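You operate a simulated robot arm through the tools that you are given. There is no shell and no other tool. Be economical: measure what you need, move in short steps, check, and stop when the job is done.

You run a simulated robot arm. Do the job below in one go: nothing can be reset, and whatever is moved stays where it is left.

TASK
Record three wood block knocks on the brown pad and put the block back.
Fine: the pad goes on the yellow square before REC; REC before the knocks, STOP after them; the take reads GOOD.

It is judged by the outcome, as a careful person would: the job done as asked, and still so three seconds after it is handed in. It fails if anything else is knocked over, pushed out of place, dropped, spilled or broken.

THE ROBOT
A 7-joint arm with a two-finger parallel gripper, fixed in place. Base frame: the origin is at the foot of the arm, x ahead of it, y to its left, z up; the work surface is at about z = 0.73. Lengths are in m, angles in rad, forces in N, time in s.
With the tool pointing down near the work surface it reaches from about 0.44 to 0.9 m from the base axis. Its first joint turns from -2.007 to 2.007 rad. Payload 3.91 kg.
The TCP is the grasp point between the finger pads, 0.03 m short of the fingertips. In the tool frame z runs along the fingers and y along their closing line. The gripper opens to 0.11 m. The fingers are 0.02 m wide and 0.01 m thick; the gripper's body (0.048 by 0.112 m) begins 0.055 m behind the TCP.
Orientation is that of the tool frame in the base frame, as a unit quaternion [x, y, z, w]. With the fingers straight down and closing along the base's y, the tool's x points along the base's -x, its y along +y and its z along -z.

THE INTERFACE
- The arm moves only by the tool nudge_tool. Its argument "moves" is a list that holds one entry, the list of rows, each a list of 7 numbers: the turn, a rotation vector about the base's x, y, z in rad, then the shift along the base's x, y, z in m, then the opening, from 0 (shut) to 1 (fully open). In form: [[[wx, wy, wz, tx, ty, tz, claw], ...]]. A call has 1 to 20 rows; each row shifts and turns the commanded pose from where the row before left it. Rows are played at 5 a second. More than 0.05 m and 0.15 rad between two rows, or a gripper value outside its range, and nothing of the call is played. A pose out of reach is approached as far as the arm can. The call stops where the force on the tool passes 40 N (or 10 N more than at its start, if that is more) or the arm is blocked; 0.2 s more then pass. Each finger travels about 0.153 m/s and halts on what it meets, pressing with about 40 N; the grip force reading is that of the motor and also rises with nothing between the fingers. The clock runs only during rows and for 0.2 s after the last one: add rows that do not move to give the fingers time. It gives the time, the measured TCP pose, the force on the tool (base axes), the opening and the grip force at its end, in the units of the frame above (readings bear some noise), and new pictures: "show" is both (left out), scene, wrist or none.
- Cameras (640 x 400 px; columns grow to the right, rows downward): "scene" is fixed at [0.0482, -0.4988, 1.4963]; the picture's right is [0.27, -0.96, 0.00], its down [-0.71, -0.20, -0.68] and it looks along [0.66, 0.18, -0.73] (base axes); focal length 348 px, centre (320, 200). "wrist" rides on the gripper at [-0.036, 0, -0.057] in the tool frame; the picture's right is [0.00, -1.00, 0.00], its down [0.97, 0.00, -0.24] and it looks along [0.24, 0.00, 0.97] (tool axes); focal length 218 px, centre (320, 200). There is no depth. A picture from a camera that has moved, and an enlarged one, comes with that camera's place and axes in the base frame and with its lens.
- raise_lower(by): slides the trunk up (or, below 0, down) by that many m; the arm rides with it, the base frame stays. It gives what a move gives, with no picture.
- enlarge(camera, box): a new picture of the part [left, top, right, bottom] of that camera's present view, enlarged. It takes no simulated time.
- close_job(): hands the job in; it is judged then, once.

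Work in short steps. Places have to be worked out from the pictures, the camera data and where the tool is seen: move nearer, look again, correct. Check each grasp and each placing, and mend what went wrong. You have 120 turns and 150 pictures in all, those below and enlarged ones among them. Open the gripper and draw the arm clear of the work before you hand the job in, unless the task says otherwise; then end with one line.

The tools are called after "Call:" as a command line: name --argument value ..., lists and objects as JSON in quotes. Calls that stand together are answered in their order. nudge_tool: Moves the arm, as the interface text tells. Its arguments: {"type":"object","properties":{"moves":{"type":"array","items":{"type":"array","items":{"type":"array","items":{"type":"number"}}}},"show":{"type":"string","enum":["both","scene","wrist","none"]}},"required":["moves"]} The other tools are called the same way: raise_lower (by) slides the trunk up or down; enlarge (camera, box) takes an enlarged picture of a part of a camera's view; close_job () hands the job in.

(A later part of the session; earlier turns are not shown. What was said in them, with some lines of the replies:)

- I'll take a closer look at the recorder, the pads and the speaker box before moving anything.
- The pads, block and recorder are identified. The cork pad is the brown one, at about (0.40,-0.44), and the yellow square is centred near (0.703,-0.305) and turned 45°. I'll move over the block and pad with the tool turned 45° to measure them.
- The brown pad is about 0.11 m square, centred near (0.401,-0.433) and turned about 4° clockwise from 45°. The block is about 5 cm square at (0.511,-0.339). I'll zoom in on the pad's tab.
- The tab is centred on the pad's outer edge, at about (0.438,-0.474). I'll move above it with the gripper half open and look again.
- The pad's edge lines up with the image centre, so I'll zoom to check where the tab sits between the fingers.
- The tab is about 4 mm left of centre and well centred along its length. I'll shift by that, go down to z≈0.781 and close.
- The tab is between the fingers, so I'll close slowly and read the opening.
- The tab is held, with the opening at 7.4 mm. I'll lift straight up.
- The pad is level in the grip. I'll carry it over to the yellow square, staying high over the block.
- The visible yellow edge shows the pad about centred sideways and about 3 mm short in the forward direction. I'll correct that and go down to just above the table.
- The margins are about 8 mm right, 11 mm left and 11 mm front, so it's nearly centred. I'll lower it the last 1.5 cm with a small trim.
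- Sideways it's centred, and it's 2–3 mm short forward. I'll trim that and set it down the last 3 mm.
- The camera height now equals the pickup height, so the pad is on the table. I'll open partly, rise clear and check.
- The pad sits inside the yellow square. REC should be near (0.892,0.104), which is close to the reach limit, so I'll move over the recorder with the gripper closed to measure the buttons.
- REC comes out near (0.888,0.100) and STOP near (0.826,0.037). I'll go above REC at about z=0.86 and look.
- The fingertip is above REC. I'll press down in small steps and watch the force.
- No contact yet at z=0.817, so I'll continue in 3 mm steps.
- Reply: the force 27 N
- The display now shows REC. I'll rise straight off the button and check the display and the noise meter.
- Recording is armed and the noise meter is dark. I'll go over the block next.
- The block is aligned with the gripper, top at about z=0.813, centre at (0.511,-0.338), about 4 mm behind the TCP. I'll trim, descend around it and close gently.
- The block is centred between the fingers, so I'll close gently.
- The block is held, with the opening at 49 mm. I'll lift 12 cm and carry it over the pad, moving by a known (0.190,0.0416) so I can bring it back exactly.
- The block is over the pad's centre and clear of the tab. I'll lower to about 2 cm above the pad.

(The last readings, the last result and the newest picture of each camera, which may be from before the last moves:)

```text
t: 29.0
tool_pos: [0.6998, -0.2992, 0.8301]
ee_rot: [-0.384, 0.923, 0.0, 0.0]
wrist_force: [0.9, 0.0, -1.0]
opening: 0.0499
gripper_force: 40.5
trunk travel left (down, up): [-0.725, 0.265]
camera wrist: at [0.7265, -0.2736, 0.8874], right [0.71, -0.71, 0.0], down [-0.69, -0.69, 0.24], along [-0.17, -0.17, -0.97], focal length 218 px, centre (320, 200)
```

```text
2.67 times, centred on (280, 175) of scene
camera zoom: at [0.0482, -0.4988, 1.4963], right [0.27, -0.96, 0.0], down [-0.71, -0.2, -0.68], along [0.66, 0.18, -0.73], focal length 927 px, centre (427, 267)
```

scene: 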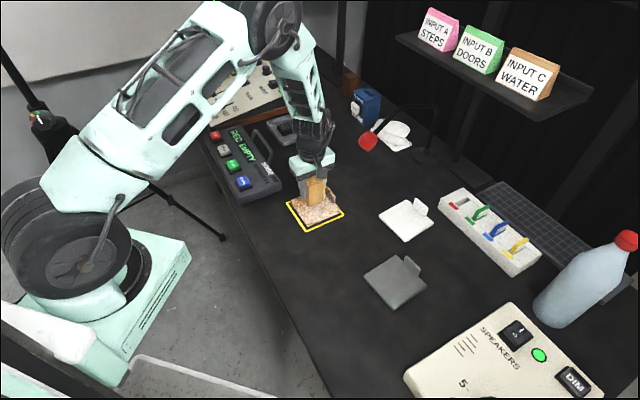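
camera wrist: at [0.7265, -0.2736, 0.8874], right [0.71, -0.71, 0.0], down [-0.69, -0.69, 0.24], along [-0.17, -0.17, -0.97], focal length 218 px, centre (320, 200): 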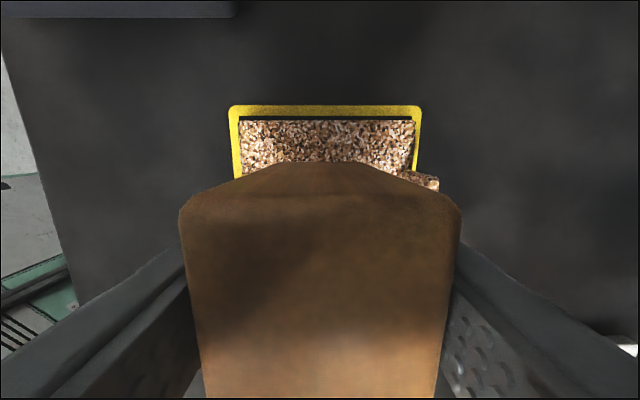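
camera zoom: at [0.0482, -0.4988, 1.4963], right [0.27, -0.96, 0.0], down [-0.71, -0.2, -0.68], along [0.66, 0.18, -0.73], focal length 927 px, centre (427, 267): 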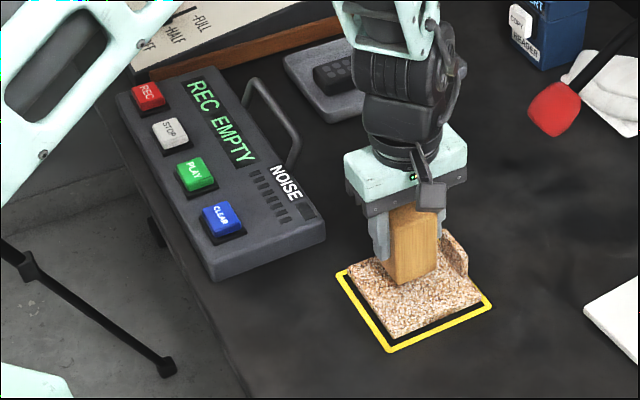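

The block is just above the pad. First knock: a quick 3 cm down, then back up.

Call:
nudge_tool --moves '[[[0, 0, 0, 0, 0, -0.029, 0.3], [0, 0, 0, 0, 0, 0.029, 0.3], [0, 0, 0, 0, 0, 0, 0.3]]]'

Call:
enlarge --camera "scene" --box '[190, 100, 370, 250]'

```text
t: 29.8
tool_pos: [0.699, -0.2987, 0.8329]
ee_rot: [-0.384, 0.923, 0.001, 0.0]
wrist_force: [-0.6, 0.2, -0.6]
opening: 0.0498
gripper_force: 40.1
trunk travel left (down, up): [-0.725, 0.265]
camera wrist: at [0.7254, -0.2722, 0.8896], right [0.71, -0.71, 0.0], down [-0.69, -0.69, 0.24], along [-0.17, -0.17, -0.97], focal length 218 px, centre (320, 200)
```

scene: 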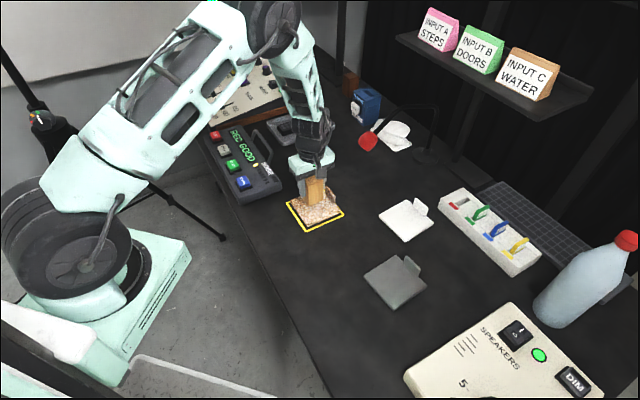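
wrist: 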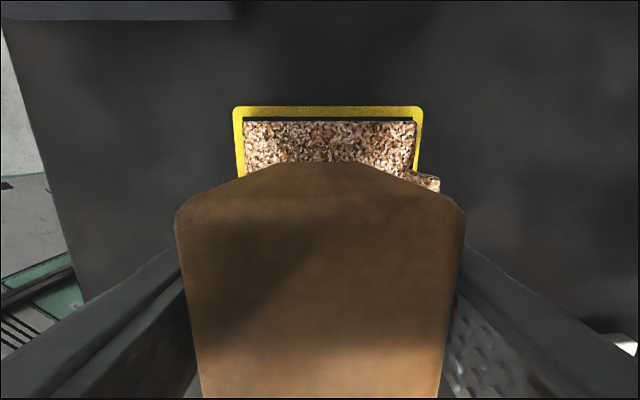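

```text
2.67 times, centred on (280, 175) of scene
camera zoom: at [0.0482, -0.4988, 1.4963], right [0.27, -0.96, 0.0], down [-0.71, -0.2, -0.68], along [0.66, 0.18, -0.73], focal length 927 px, centre (427, 267)
```

zoom: 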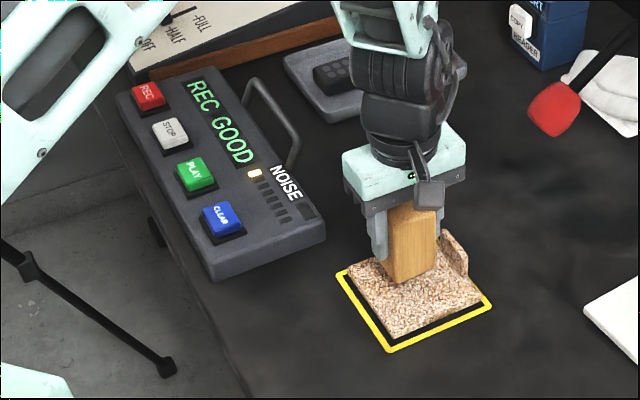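

The first knock registered: the display reads REC GOOD with one lamp lit. Second knock, same stroke.

Call:
nudge_tool --moves '[[[0, 0, 0, 0, 0, -0.029, 0.3], [0, 0, 0, 0, 0, 0.029, 0.3], [0, 0, 0, 0, 0, 0, 0.3]]]' --show "wrist"

Call:
enlarge --camera "scene" --box '[190, 100, 370, 250]'

```text
t: 30.6
tool_pos: [0.6976, -0.2977, 0.8325]
ee_rot: [-0.383, 0.924, 0.001, -0.001]
wrist_force: [-0.1, 0.7, -1.7]
opening: 0.0498
gripper_force: 40.3
trunk travel left (down, up): [-0.725, 0.265]
camera wrist: at [0.7246, -0.2721, 0.8905], right [0.71, -0.71, 0.0], down [-0.69, -0.69, 0.24], along [-0.17, -0.17, -0.97], focal length 218 px, centre (320, 200)
```

wrist: 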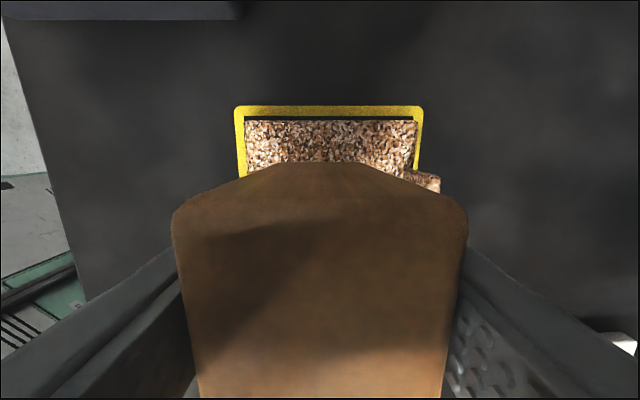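

```text
2.67 times, centred on (280, 175) of scene
camera zoom: at [0.0482, -0.4988, 1.4963], right [0.27, -0.96, 0.0], down [-0.71, -0.2, -0.68], along [0.66, 0.18, -0.73], focal length 927 px, centre (427, 267)
```

zoom: 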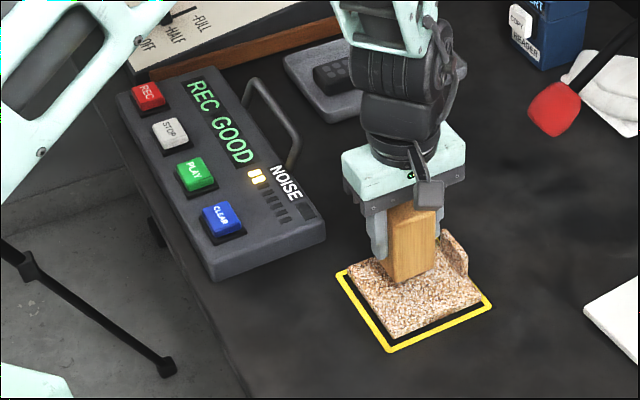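

Two lamps are lit and the display still reads GOOD. Third knock.

Call:
nudge_tool --moves '[[[0, 0, 0, 0, 0, -0.03, 0.3], [0, 0, 0, 0, 0, 0.03, 0.3], [0, 0, 0, 0, 0, 0, 0.3]]]' --show "wrist"

Call:
enlarge --camera "scene" --box '[190, 100, 370, 250]'

```text
t: 31.4
tool_pos: [0.6967, -0.2981, 0.832]
ee_rot: [-0.383, 0.924, 0.0, 0.0]
wrist_force: [0.5, 0.6, -1.0]
opening: 0.0495
gripper_force: 39.9
trunk travel left (down, up): [-0.725, 0.265]
camera wrist: at [0.7247, -0.2713, 0.8902], right [0.71, -0.71, 0.0], down [-0.69, -0.69, 0.24], along [-0.17, -0.17, -0.97], focal length 218 px, centre (320, 200)
```

wrist: 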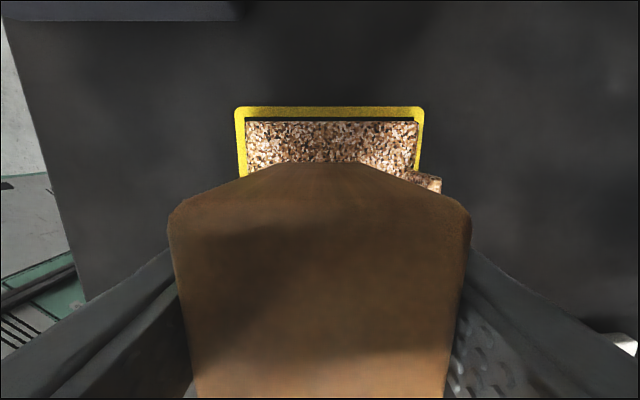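

```text
2.67 times, centred on (280, 175) of scene
camera zoom: at [0.0482, -0.4988, 1.4963], right [0.27, -0.96, 0.0], down [-0.71, -0.2, -0.68], along [0.66, 0.18, -0.73], focal length 927 px, centre (427, 267)
```

zoom: 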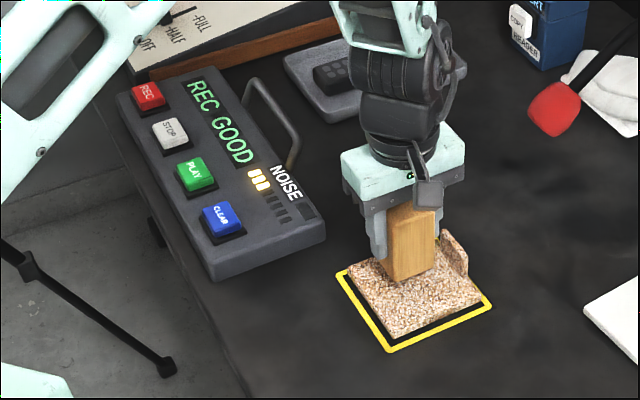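

All three knocks are recorded and it still reads GOOD. The block slid about 3 mm up in the grip, so it will touch the table at TCP z≈0.7875. I'll carry it back along the reverse path.

Call:
nudge_tool --moves '[[[0, 0, 0, 0, 0, 0.04, 0.3], [0, 0, 0, 0, 0, 0.04, 0.3], [0, 0, 0, -0.0475, -0.0104, 0, 0.3], [0, 0, 0, -0.0475, -0.0104, 0, 0.3], [0, 0, 0, -0.0475, -0.0104, 0, 0.3], [0, 0, 0, -0.0475, -0.0104, 0, 0.3], [0, 0, 0, 0, 0, -0.04, 0.3], [0, 0, 0, 0, 0, -0.04, 0.3], [0, 0, 0, 0, 0, -0.025, 0.3], [0, 0, 0, 0, 0, 0, 0.3], [0, 0, 0, 0, 0, 0, 0.3]]]'

Call:
enlarge --camera "scene" --box '[270, 200, 390, 300]'

```text
t: 33.8
tool_pos: [0.5105, -0.3409, 0.8076]
ee_rot: [-0.383, 0.924, 0.0, 0.0]
wrist_force: [-0.1, -0.4, -1.7]
opening: 0.0497
gripper_force: 40.3
trunk travel left (down, up): [-0.725, 0.265]
camera wrist: at [0.5373, -0.3144, 0.8651], right [0.71, -0.71, 0.0], down [-0.69, -0.69, 0.24], along [-0.17, -0.17, -0.97], focal length 218 px, centre (320, 200)
```

scene: 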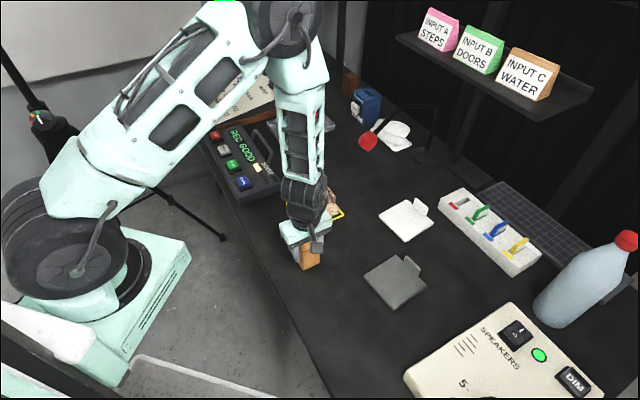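
wrist: 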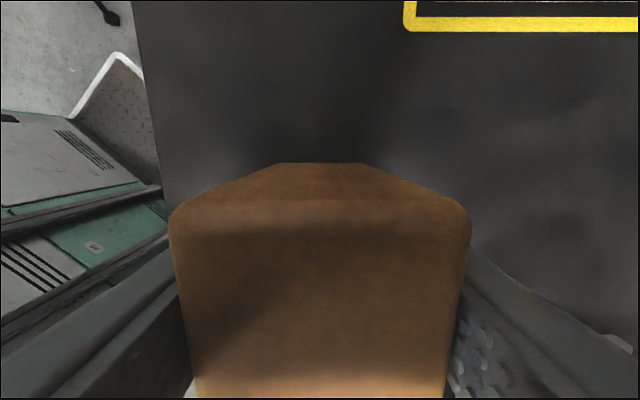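

```text
4.00 times, centred on (330, 250) of scene
camera zoom: at [0.0482, -0.4988, 1.4963], right [0.27, -0.96, 0.0], down [-0.71, -0.2, -0.68], along [0.66, 0.18, -0.73], focal length 1391 px, centre (280, 0)
```

zoom: 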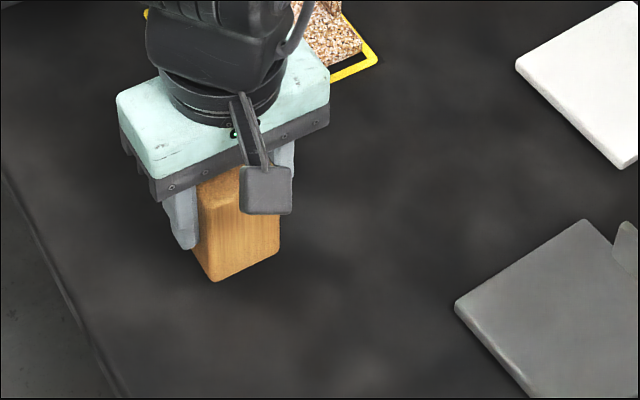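

The TCP reads about 4 mm ahead in x compared with the grasp. I'll lower most of the way slowly and compare again before touching down.

Call:
nudge_tool --moves '[[[0, 0, 0, 0, 0, -0.004, 0.3], [0, 0, 0, 0, 0, -0.004, 0.3], [0, 0, 0, 0, 0, -0.003, 0.3], [0, 0, 0, 0, 0, -0.002, 0.3], [0, 0, 0, 0, 0, 0, 0.3], [0, 0, 0, 0, 0, 0, 0.3]]]'

```text
t: 35.2
tool_pos: [0.5107, -0.341, 0.7945]
ee_rot: [-0.383, 0.924, 0.001, 0.001]
wrist_force: [0.0, 0.8, -0.5]
opening: 0.0498
gripper_force: 39.9
trunk travel left (down, up): [-0.725, 0.265]
camera wrist: at [0.5374, -0.3146, 0.8514], right [0.71, -0.71, 0.0], down [-0.69, -0.69, 0.24], along [-0.17, -0.17, -0.97], focal length 218 px, centre (320, 200)
```

scene: 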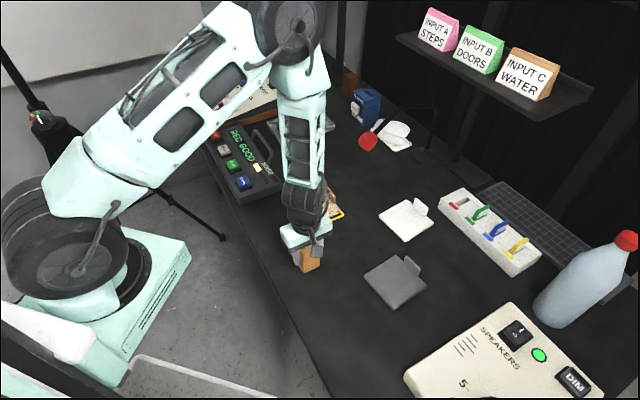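
wrist: 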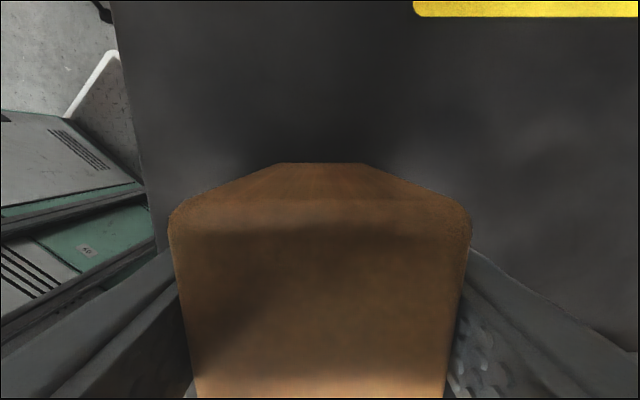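

Both the picture and the reading say the block is about 4 mm too far in x. I'll correct that and lower in 1 mm steps for a quiet touchdown.

Call:
nudge_tool --moves '[[[0, 0, 0, -0.0045, 0.0003, 0, 0.3], [0, 0, 0, 0, 0, -0.001, 0.3], [0, 0, 0, 0, 0, -0.001, 0.3], [0, 0, 0, 0, 0, -0.001, 0.3], [0, 0, 0, 0, 0, -0.001, 0.3], [0, 0, 0, 0, 0, 0, 0.3], [0, 0, 0, 0, 0, 0, 0.3]]]'

Call:
enlarge --camera "scene" --box '[190, 100, 370, 250]'

Call:
enlarge --camera "scene" --box '[270, 200, 390, 300]'

```text
t: 36.8
tool_pos: [0.5046, -0.3388, 0.7895]
ee_rot: [-0.384, 0.923, 0.0, 0.0]
wrist_force: [-0.7, 1.2, -1.6]
opening: 0.0495
gripper_force: 39.7
trunk travel left (down, up): [-0.725, 0.265]
camera wrist: at [0.5315, -0.3137, 0.8478], right [0.71, -0.71, 0.0], down [-0.69, -0.69, 0.24], along [-0.17, -0.17, -0.97], focal length 218 px, centre (320, 200)
```

scene: 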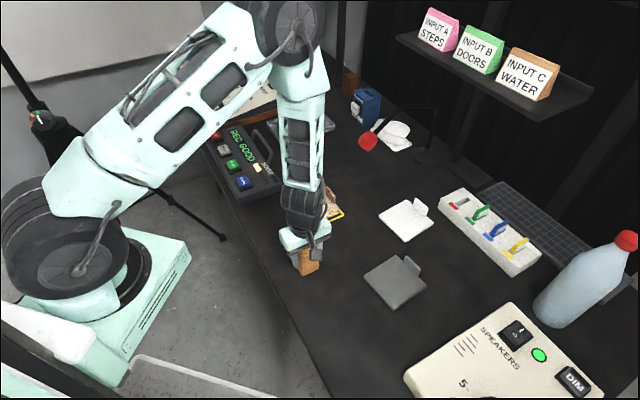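
wrist: 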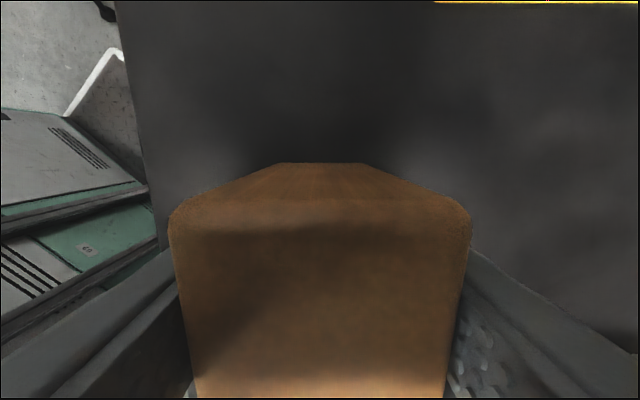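

```text
2.67 times, centred on (280, 175) of scene
camera zoom: at [0.0482, -0.4988, 1.4963], right [0.27, -0.96, 0.0], down [-0.71, -0.2, -0.68], along [0.66, 0.18, -0.73], focal length 927 px, centre (427, 267)
```

zoom: 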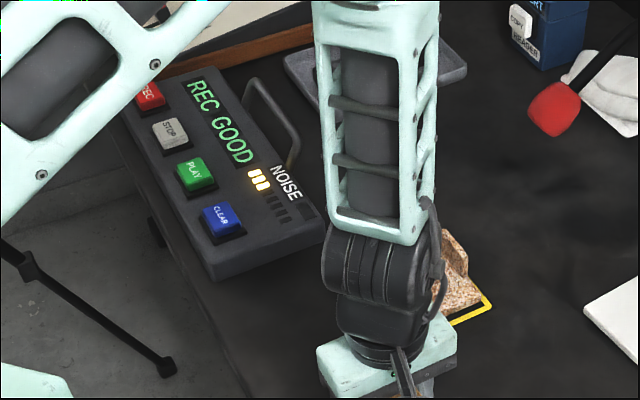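

```text
4.00 times, centred on (330, 250) of scene
camera zoom: at [0.0482, -0.4988, 1.4963], right [0.27, -0.96, 0.0], down [-0.71, -0.2, -0.68], along [0.66, 0.18, -0.73], focal length 1391 px, centre (280, 0)
```

zoom: 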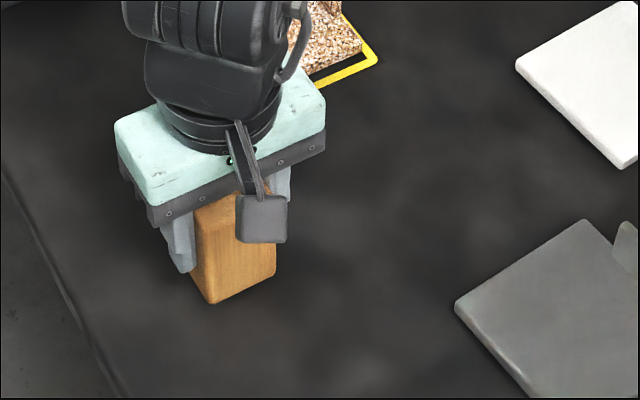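

The lamps are unchanged (three lit, GOOD). The block is about 2–3 mm off, so I'll trim (+0.0017,-0.0025) and lower the last 2 mm.

Call:
nudge_tool --moves '[[[0, 0, 0, 0.0017, -0.0025, 0, 0.3], [0, 0, 0, 0, 0, 0, 0.3], [0, 0, 0, 0, 0, -0.0007, 0.3], [0, 0, 0, 0, 0, -0.0007, 0.3], [0, 0, 0, 0, 0, -0.0007, 0.3], [0, 0, 0, 0, 0, 0, 0.3], [0, 0, 0, 0, 0, 0, 0.3]]]'

Call:
enlarge --camera "scene" --box '[280, 220, 400, 350]'

```text
t: 38.4
tool_pos: [0.5062, -0.3426, 0.7885]
ee_rot: [-0.384, 0.923, 0.001, 0.0]
wrist_force: [-3.4, 1.0, 25.5]
opening: 0.0498
gripper_force: 40.0
trunk travel left (down, up): [-0.725, 0.265]
camera wrist: at [0.5338, -0.3165, 0.8456], right [0.71, -0.71, 0.0], down [-0.69, -0.69, 0.24], along [-0.17, -0.17, -0.97], focal length 218 px, centre (320, 200)
```

scene: 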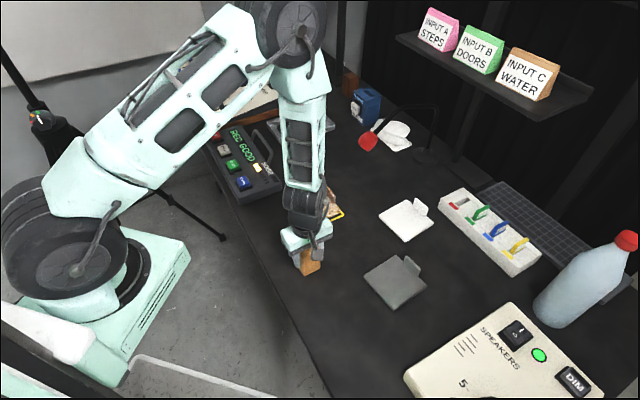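
wrist: 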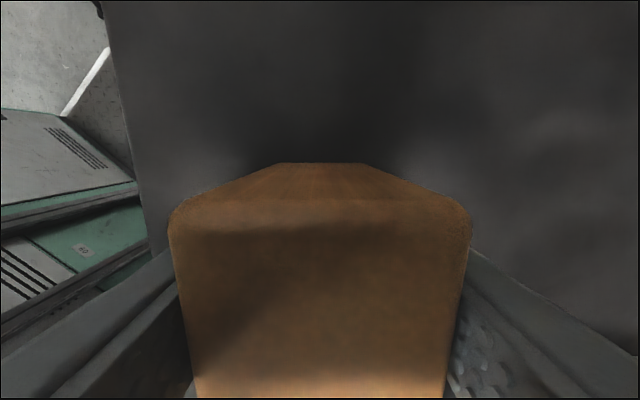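

```text
3.08 times, centred on (340, 285) of scene
camera zoom: at [0.0482, -0.4988, 1.4963], right [0.27, -0.96, 0.0], down [-0.71, -0.2, -0.68], along [0.66, 0.18, -0.73], focal length 1070 px, centre (258, -62)
```

zoom: 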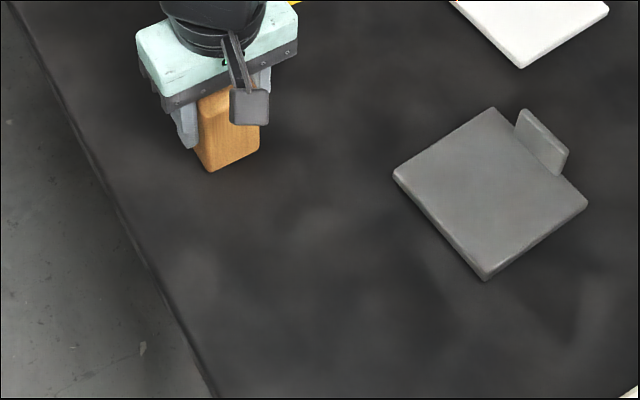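

The block is on the table with its corner at the original pixel. I'll ease off the pressure, open and rise straight up.

Call:
nudge_tool --moves '[[[0, 0, 0, 0, 0, 0.001, 0.3], [0, 0, 0, 0, 0, 0, 0.46], [0, 0, 0, 0, 0, 0, 0.55], [0, 0, 0, 0, 0, 0, 0.75], [0, 0, 0, 0, 0, 0, 0.75], [0, 0, 0, 0, 0, 0.03, 0.75], [0, 0, 0, 0, 0, 0.045, 0.75], [0, 0, 0, 0, 0, 0.045, 0.75], [0, 0, 0, 0, 0, 0.04, 0.75], [0, 0, 0, 0, 0, 0, 0.75]]]'

Call:
enlarge --camera "scene" --box '[190, 100, 370, 290]'

```text
t: 40.6
tool_pos: [0.5053, -0.344, 0.9478]
ee_rot: [-0.383, 0.924, 0.001, 0.0]
wrist_force: [0.2, 0.6, -0.8]
opening: 0.0827
gripper_force: 0.1
trunk travel left (down, up): [-0.725, 0.265]
camera wrist: at [0.5336, -0.3182, 1.0057], right [0.71, -0.71, 0.0], down [-0.68, -0.69, 0.24], along [-0.17, -0.17, -0.97], focal length 218 px, centre (320, 200)
```

scene: 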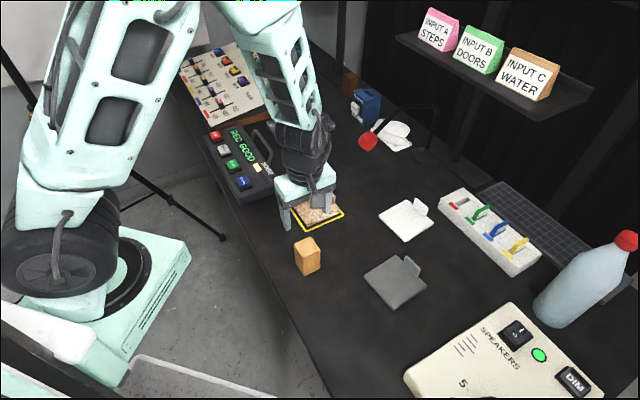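
wrist: 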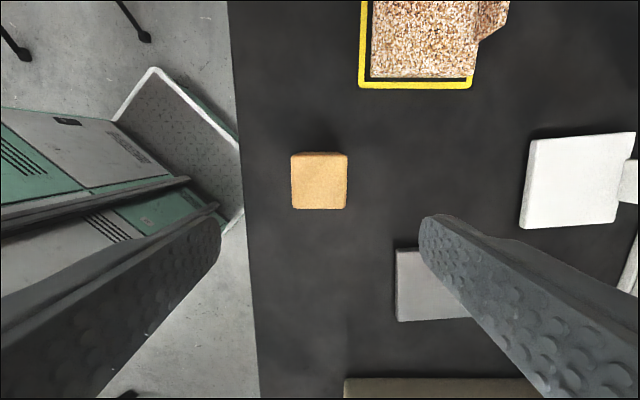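

```text
2.11 times, centred on (280, 195) of scene
camera zoom: at [0.0482, -0.4988, 1.4963], right [0.27, -0.96, 0.0], down [-0.71, -0.2, -0.68], along [0.66, 0.18, -0.73], focal length 732 px, centre (404, 210)
```

zoom: 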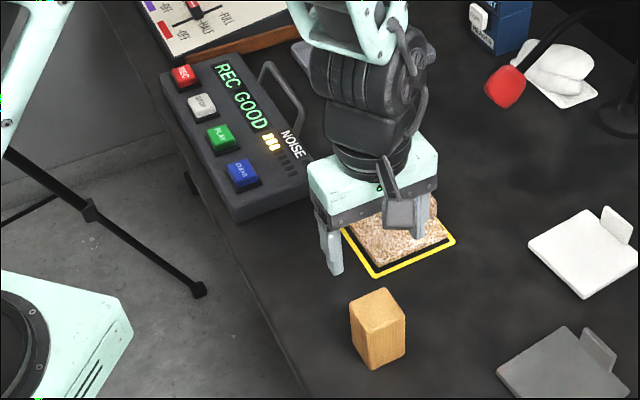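

The block is back and upright, and the take still reads GOOD with three lamps. I'll go to STOP at about (0.826,0.037) with the fingers closed.

Call:
nudge_tool --moves '[[[0, 0, 0, 0.0291, 0.0346, 0, 0.5], [0, 0, 0, 0.0291, 0.0346, 0, 0.2], [0, 0, 0, 0.0291, 0.0346, 0, 0], [0, 0, 0, 0.0291, 0.0346, 0, 0], [0, 0, 0, 0.0291, 0.0346, 0, 0], [0, 0, 0, 0.0291, 0.0346, 0, 0], [0, 0, 0, 0.0291, 0.0346, 0, 0], [0, 0, 0, 0.0291, 0.0346, 0, 0], [0, 0, 0, 0.0291, 0.0346, 0, 0], [0, 0, 0, 0.0291, 0.0346, 0, 0], [0, 0, 0, 0.0291, 0.0346, 0, 0], [0, 0, 0, 0, 0, -0.04, 0], [0, 0, 0, 0, 0, -0.045, 0], [0, 0, 0, 0, 0, 0, 0], [0, 0, 0, 0, 0, 0, 0]]]'

```text
t: 43.8
tool_pos: [0.8267, 0.0387, 0.8622]
ee_rot: [-0.383, 0.924, 0.0, -0.001]
wrist_force: [-0.2, 0.4, 0.0]
opening: 0.0
gripper_force: 37.5
trunk travel left (down, up): [-0.725, 0.265]
camera wrist: at [0.8542, 0.0651, 0.9201], right [0.71, -0.71, 0.0], down [-0.69, -0.69, 0.24], along [-0.17, -0.17, -0.97], focal length 218 px, centre (320, 200)
```

scene: 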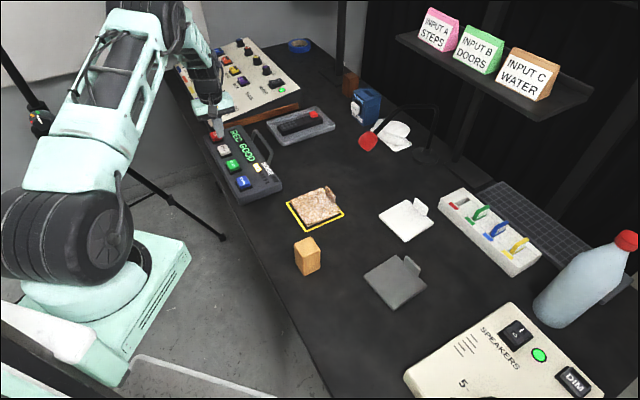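
wrist: 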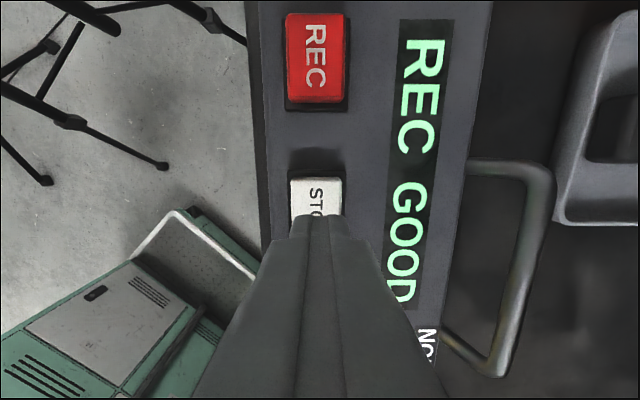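

The tip sits over STOP just as it did over REC. I'll press with the same stroke and then retract.

Call:
nudge_tool --moves '[[[0, 0, 0, 0, 0, -0.025, 0], [0, 0, 0, 0, 0, -0.015, 0], [0, 0, 0, 0, 0, -0.006, 0], [0, 0, 0, 0, 0, -0.004, 0], [0, 0, 0, 0, 0, -0.004, 0], [0, 0, 0, 0, 0, -0.002, 0], [0, 0, 0, 0, 0, 0, 0]]]'

```text
t: 45.4
tool_pos: [0.8269, 0.0383, 0.8088]
ee_rot: [-0.382, 0.924, -0.001, 0.003]
wrist_force: [-3.9, -3.9, 31.6]
opening: 0.0001
gripper_force: 37.3
trunk travel left (down, up): [-0.725, 0.265]
camera wrist: at [0.8529, 0.0637, 0.8667], right [0.71, -0.71, 0.0], down [-0.69, -0.69, 0.24], along [-0.17, -0.17, -0.97], focal length 218 px, centre (320, 200)
```

scene: 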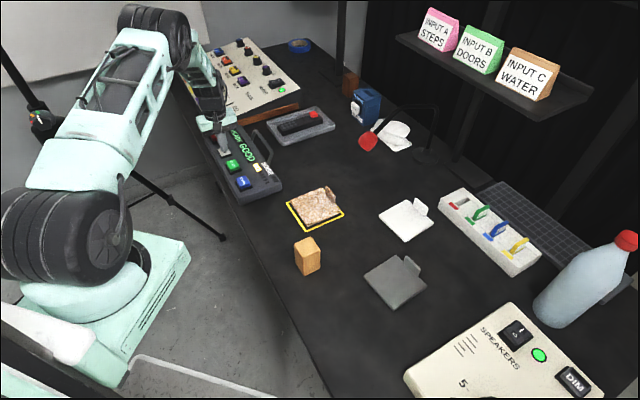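
wrist: 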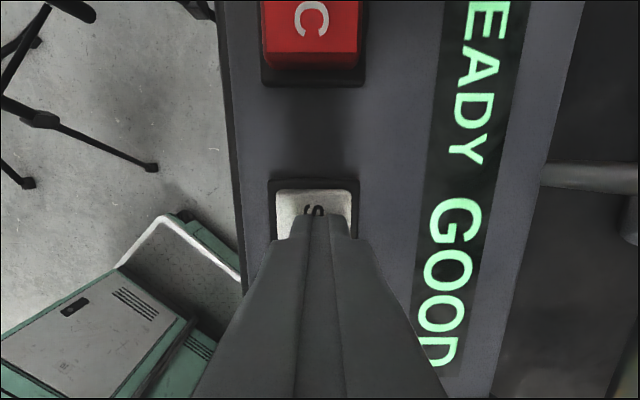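

The display reads READY GOOD, so the take is stopped. I'll retract straight up, open the gripper and move clear.

Call:
nudge_tool --moves '[[[0, 0, 0, 0, 0, 0.02, 0], [0, 0, 0, 0, 0, 0.045, 0], [0, 0, 0, 0, 0, 0.045, 0], [0, 0, 0, -0.03, 0, 0.04, 0.3], [0, 0, 0, -0.04, 0, 0.03, 0.7], [0, 0, 0, -0.04, 0, 0.03, 1], [0, 0, 0, -0.04, 0, 0.02, 1], [0, 0, 0, 0, 0, 0, 1], [0, 0, 0, 0, 0, 0, 1]]]'

Call:
enlarge --camera "scene" --box '[190, 100, 370, 290]'

```text
t: 47.4
tool_pos: [0.6766, 0.0363, 1.0351]
ee_rot: [-0.383, 0.924, 0.0, 0.0]
wrist_force: [0.1, 0.0, 0.5]
opening: 0.11
gripper_force: 0.1
trunk travel left (down, up): [-0.725, 0.265]
camera wrist: at [0.7049, 0.0629, 1.0924], right [0.71, -0.71, 0.0], down [-0.69, -0.69, 0.24], along [-0.17, -0.17, -0.97], focal length 218 px, centre (320, 200)
```

scene: 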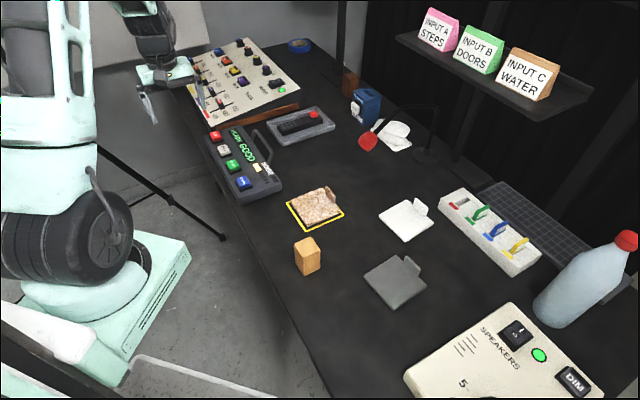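
wrist: 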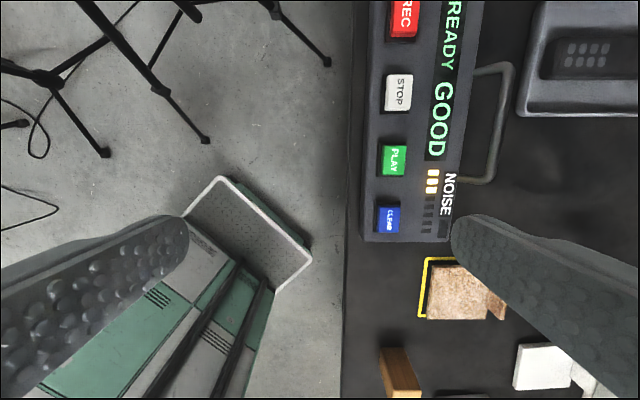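

```text
2.11 times, centred on (280, 195) of scene
camera zoom: at [0.0482, -0.4988, 1.4963], right [0.27, -0.96, 0.0], down [-0.71, -0.2, -0.68], along [0.66, 0.18, -0.73], focal length 732 px, centre (404, 210)
```

zoom: 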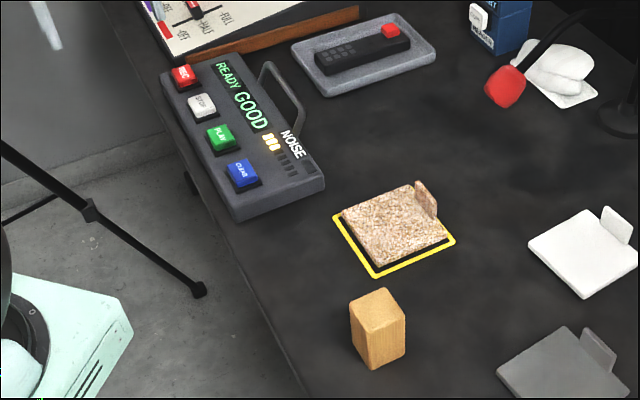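

The take reads READY GOOD with three lamps, the block is back in its place, the pad is inside the square and the arm is clear. I'll hand the job in.

Call:
close_job

```text
The job is handed in.
```

The three knocks on the brown pad are recorded and stopped, the take reads GOOD, the pad is on the yellow square, and the block is back where it started.
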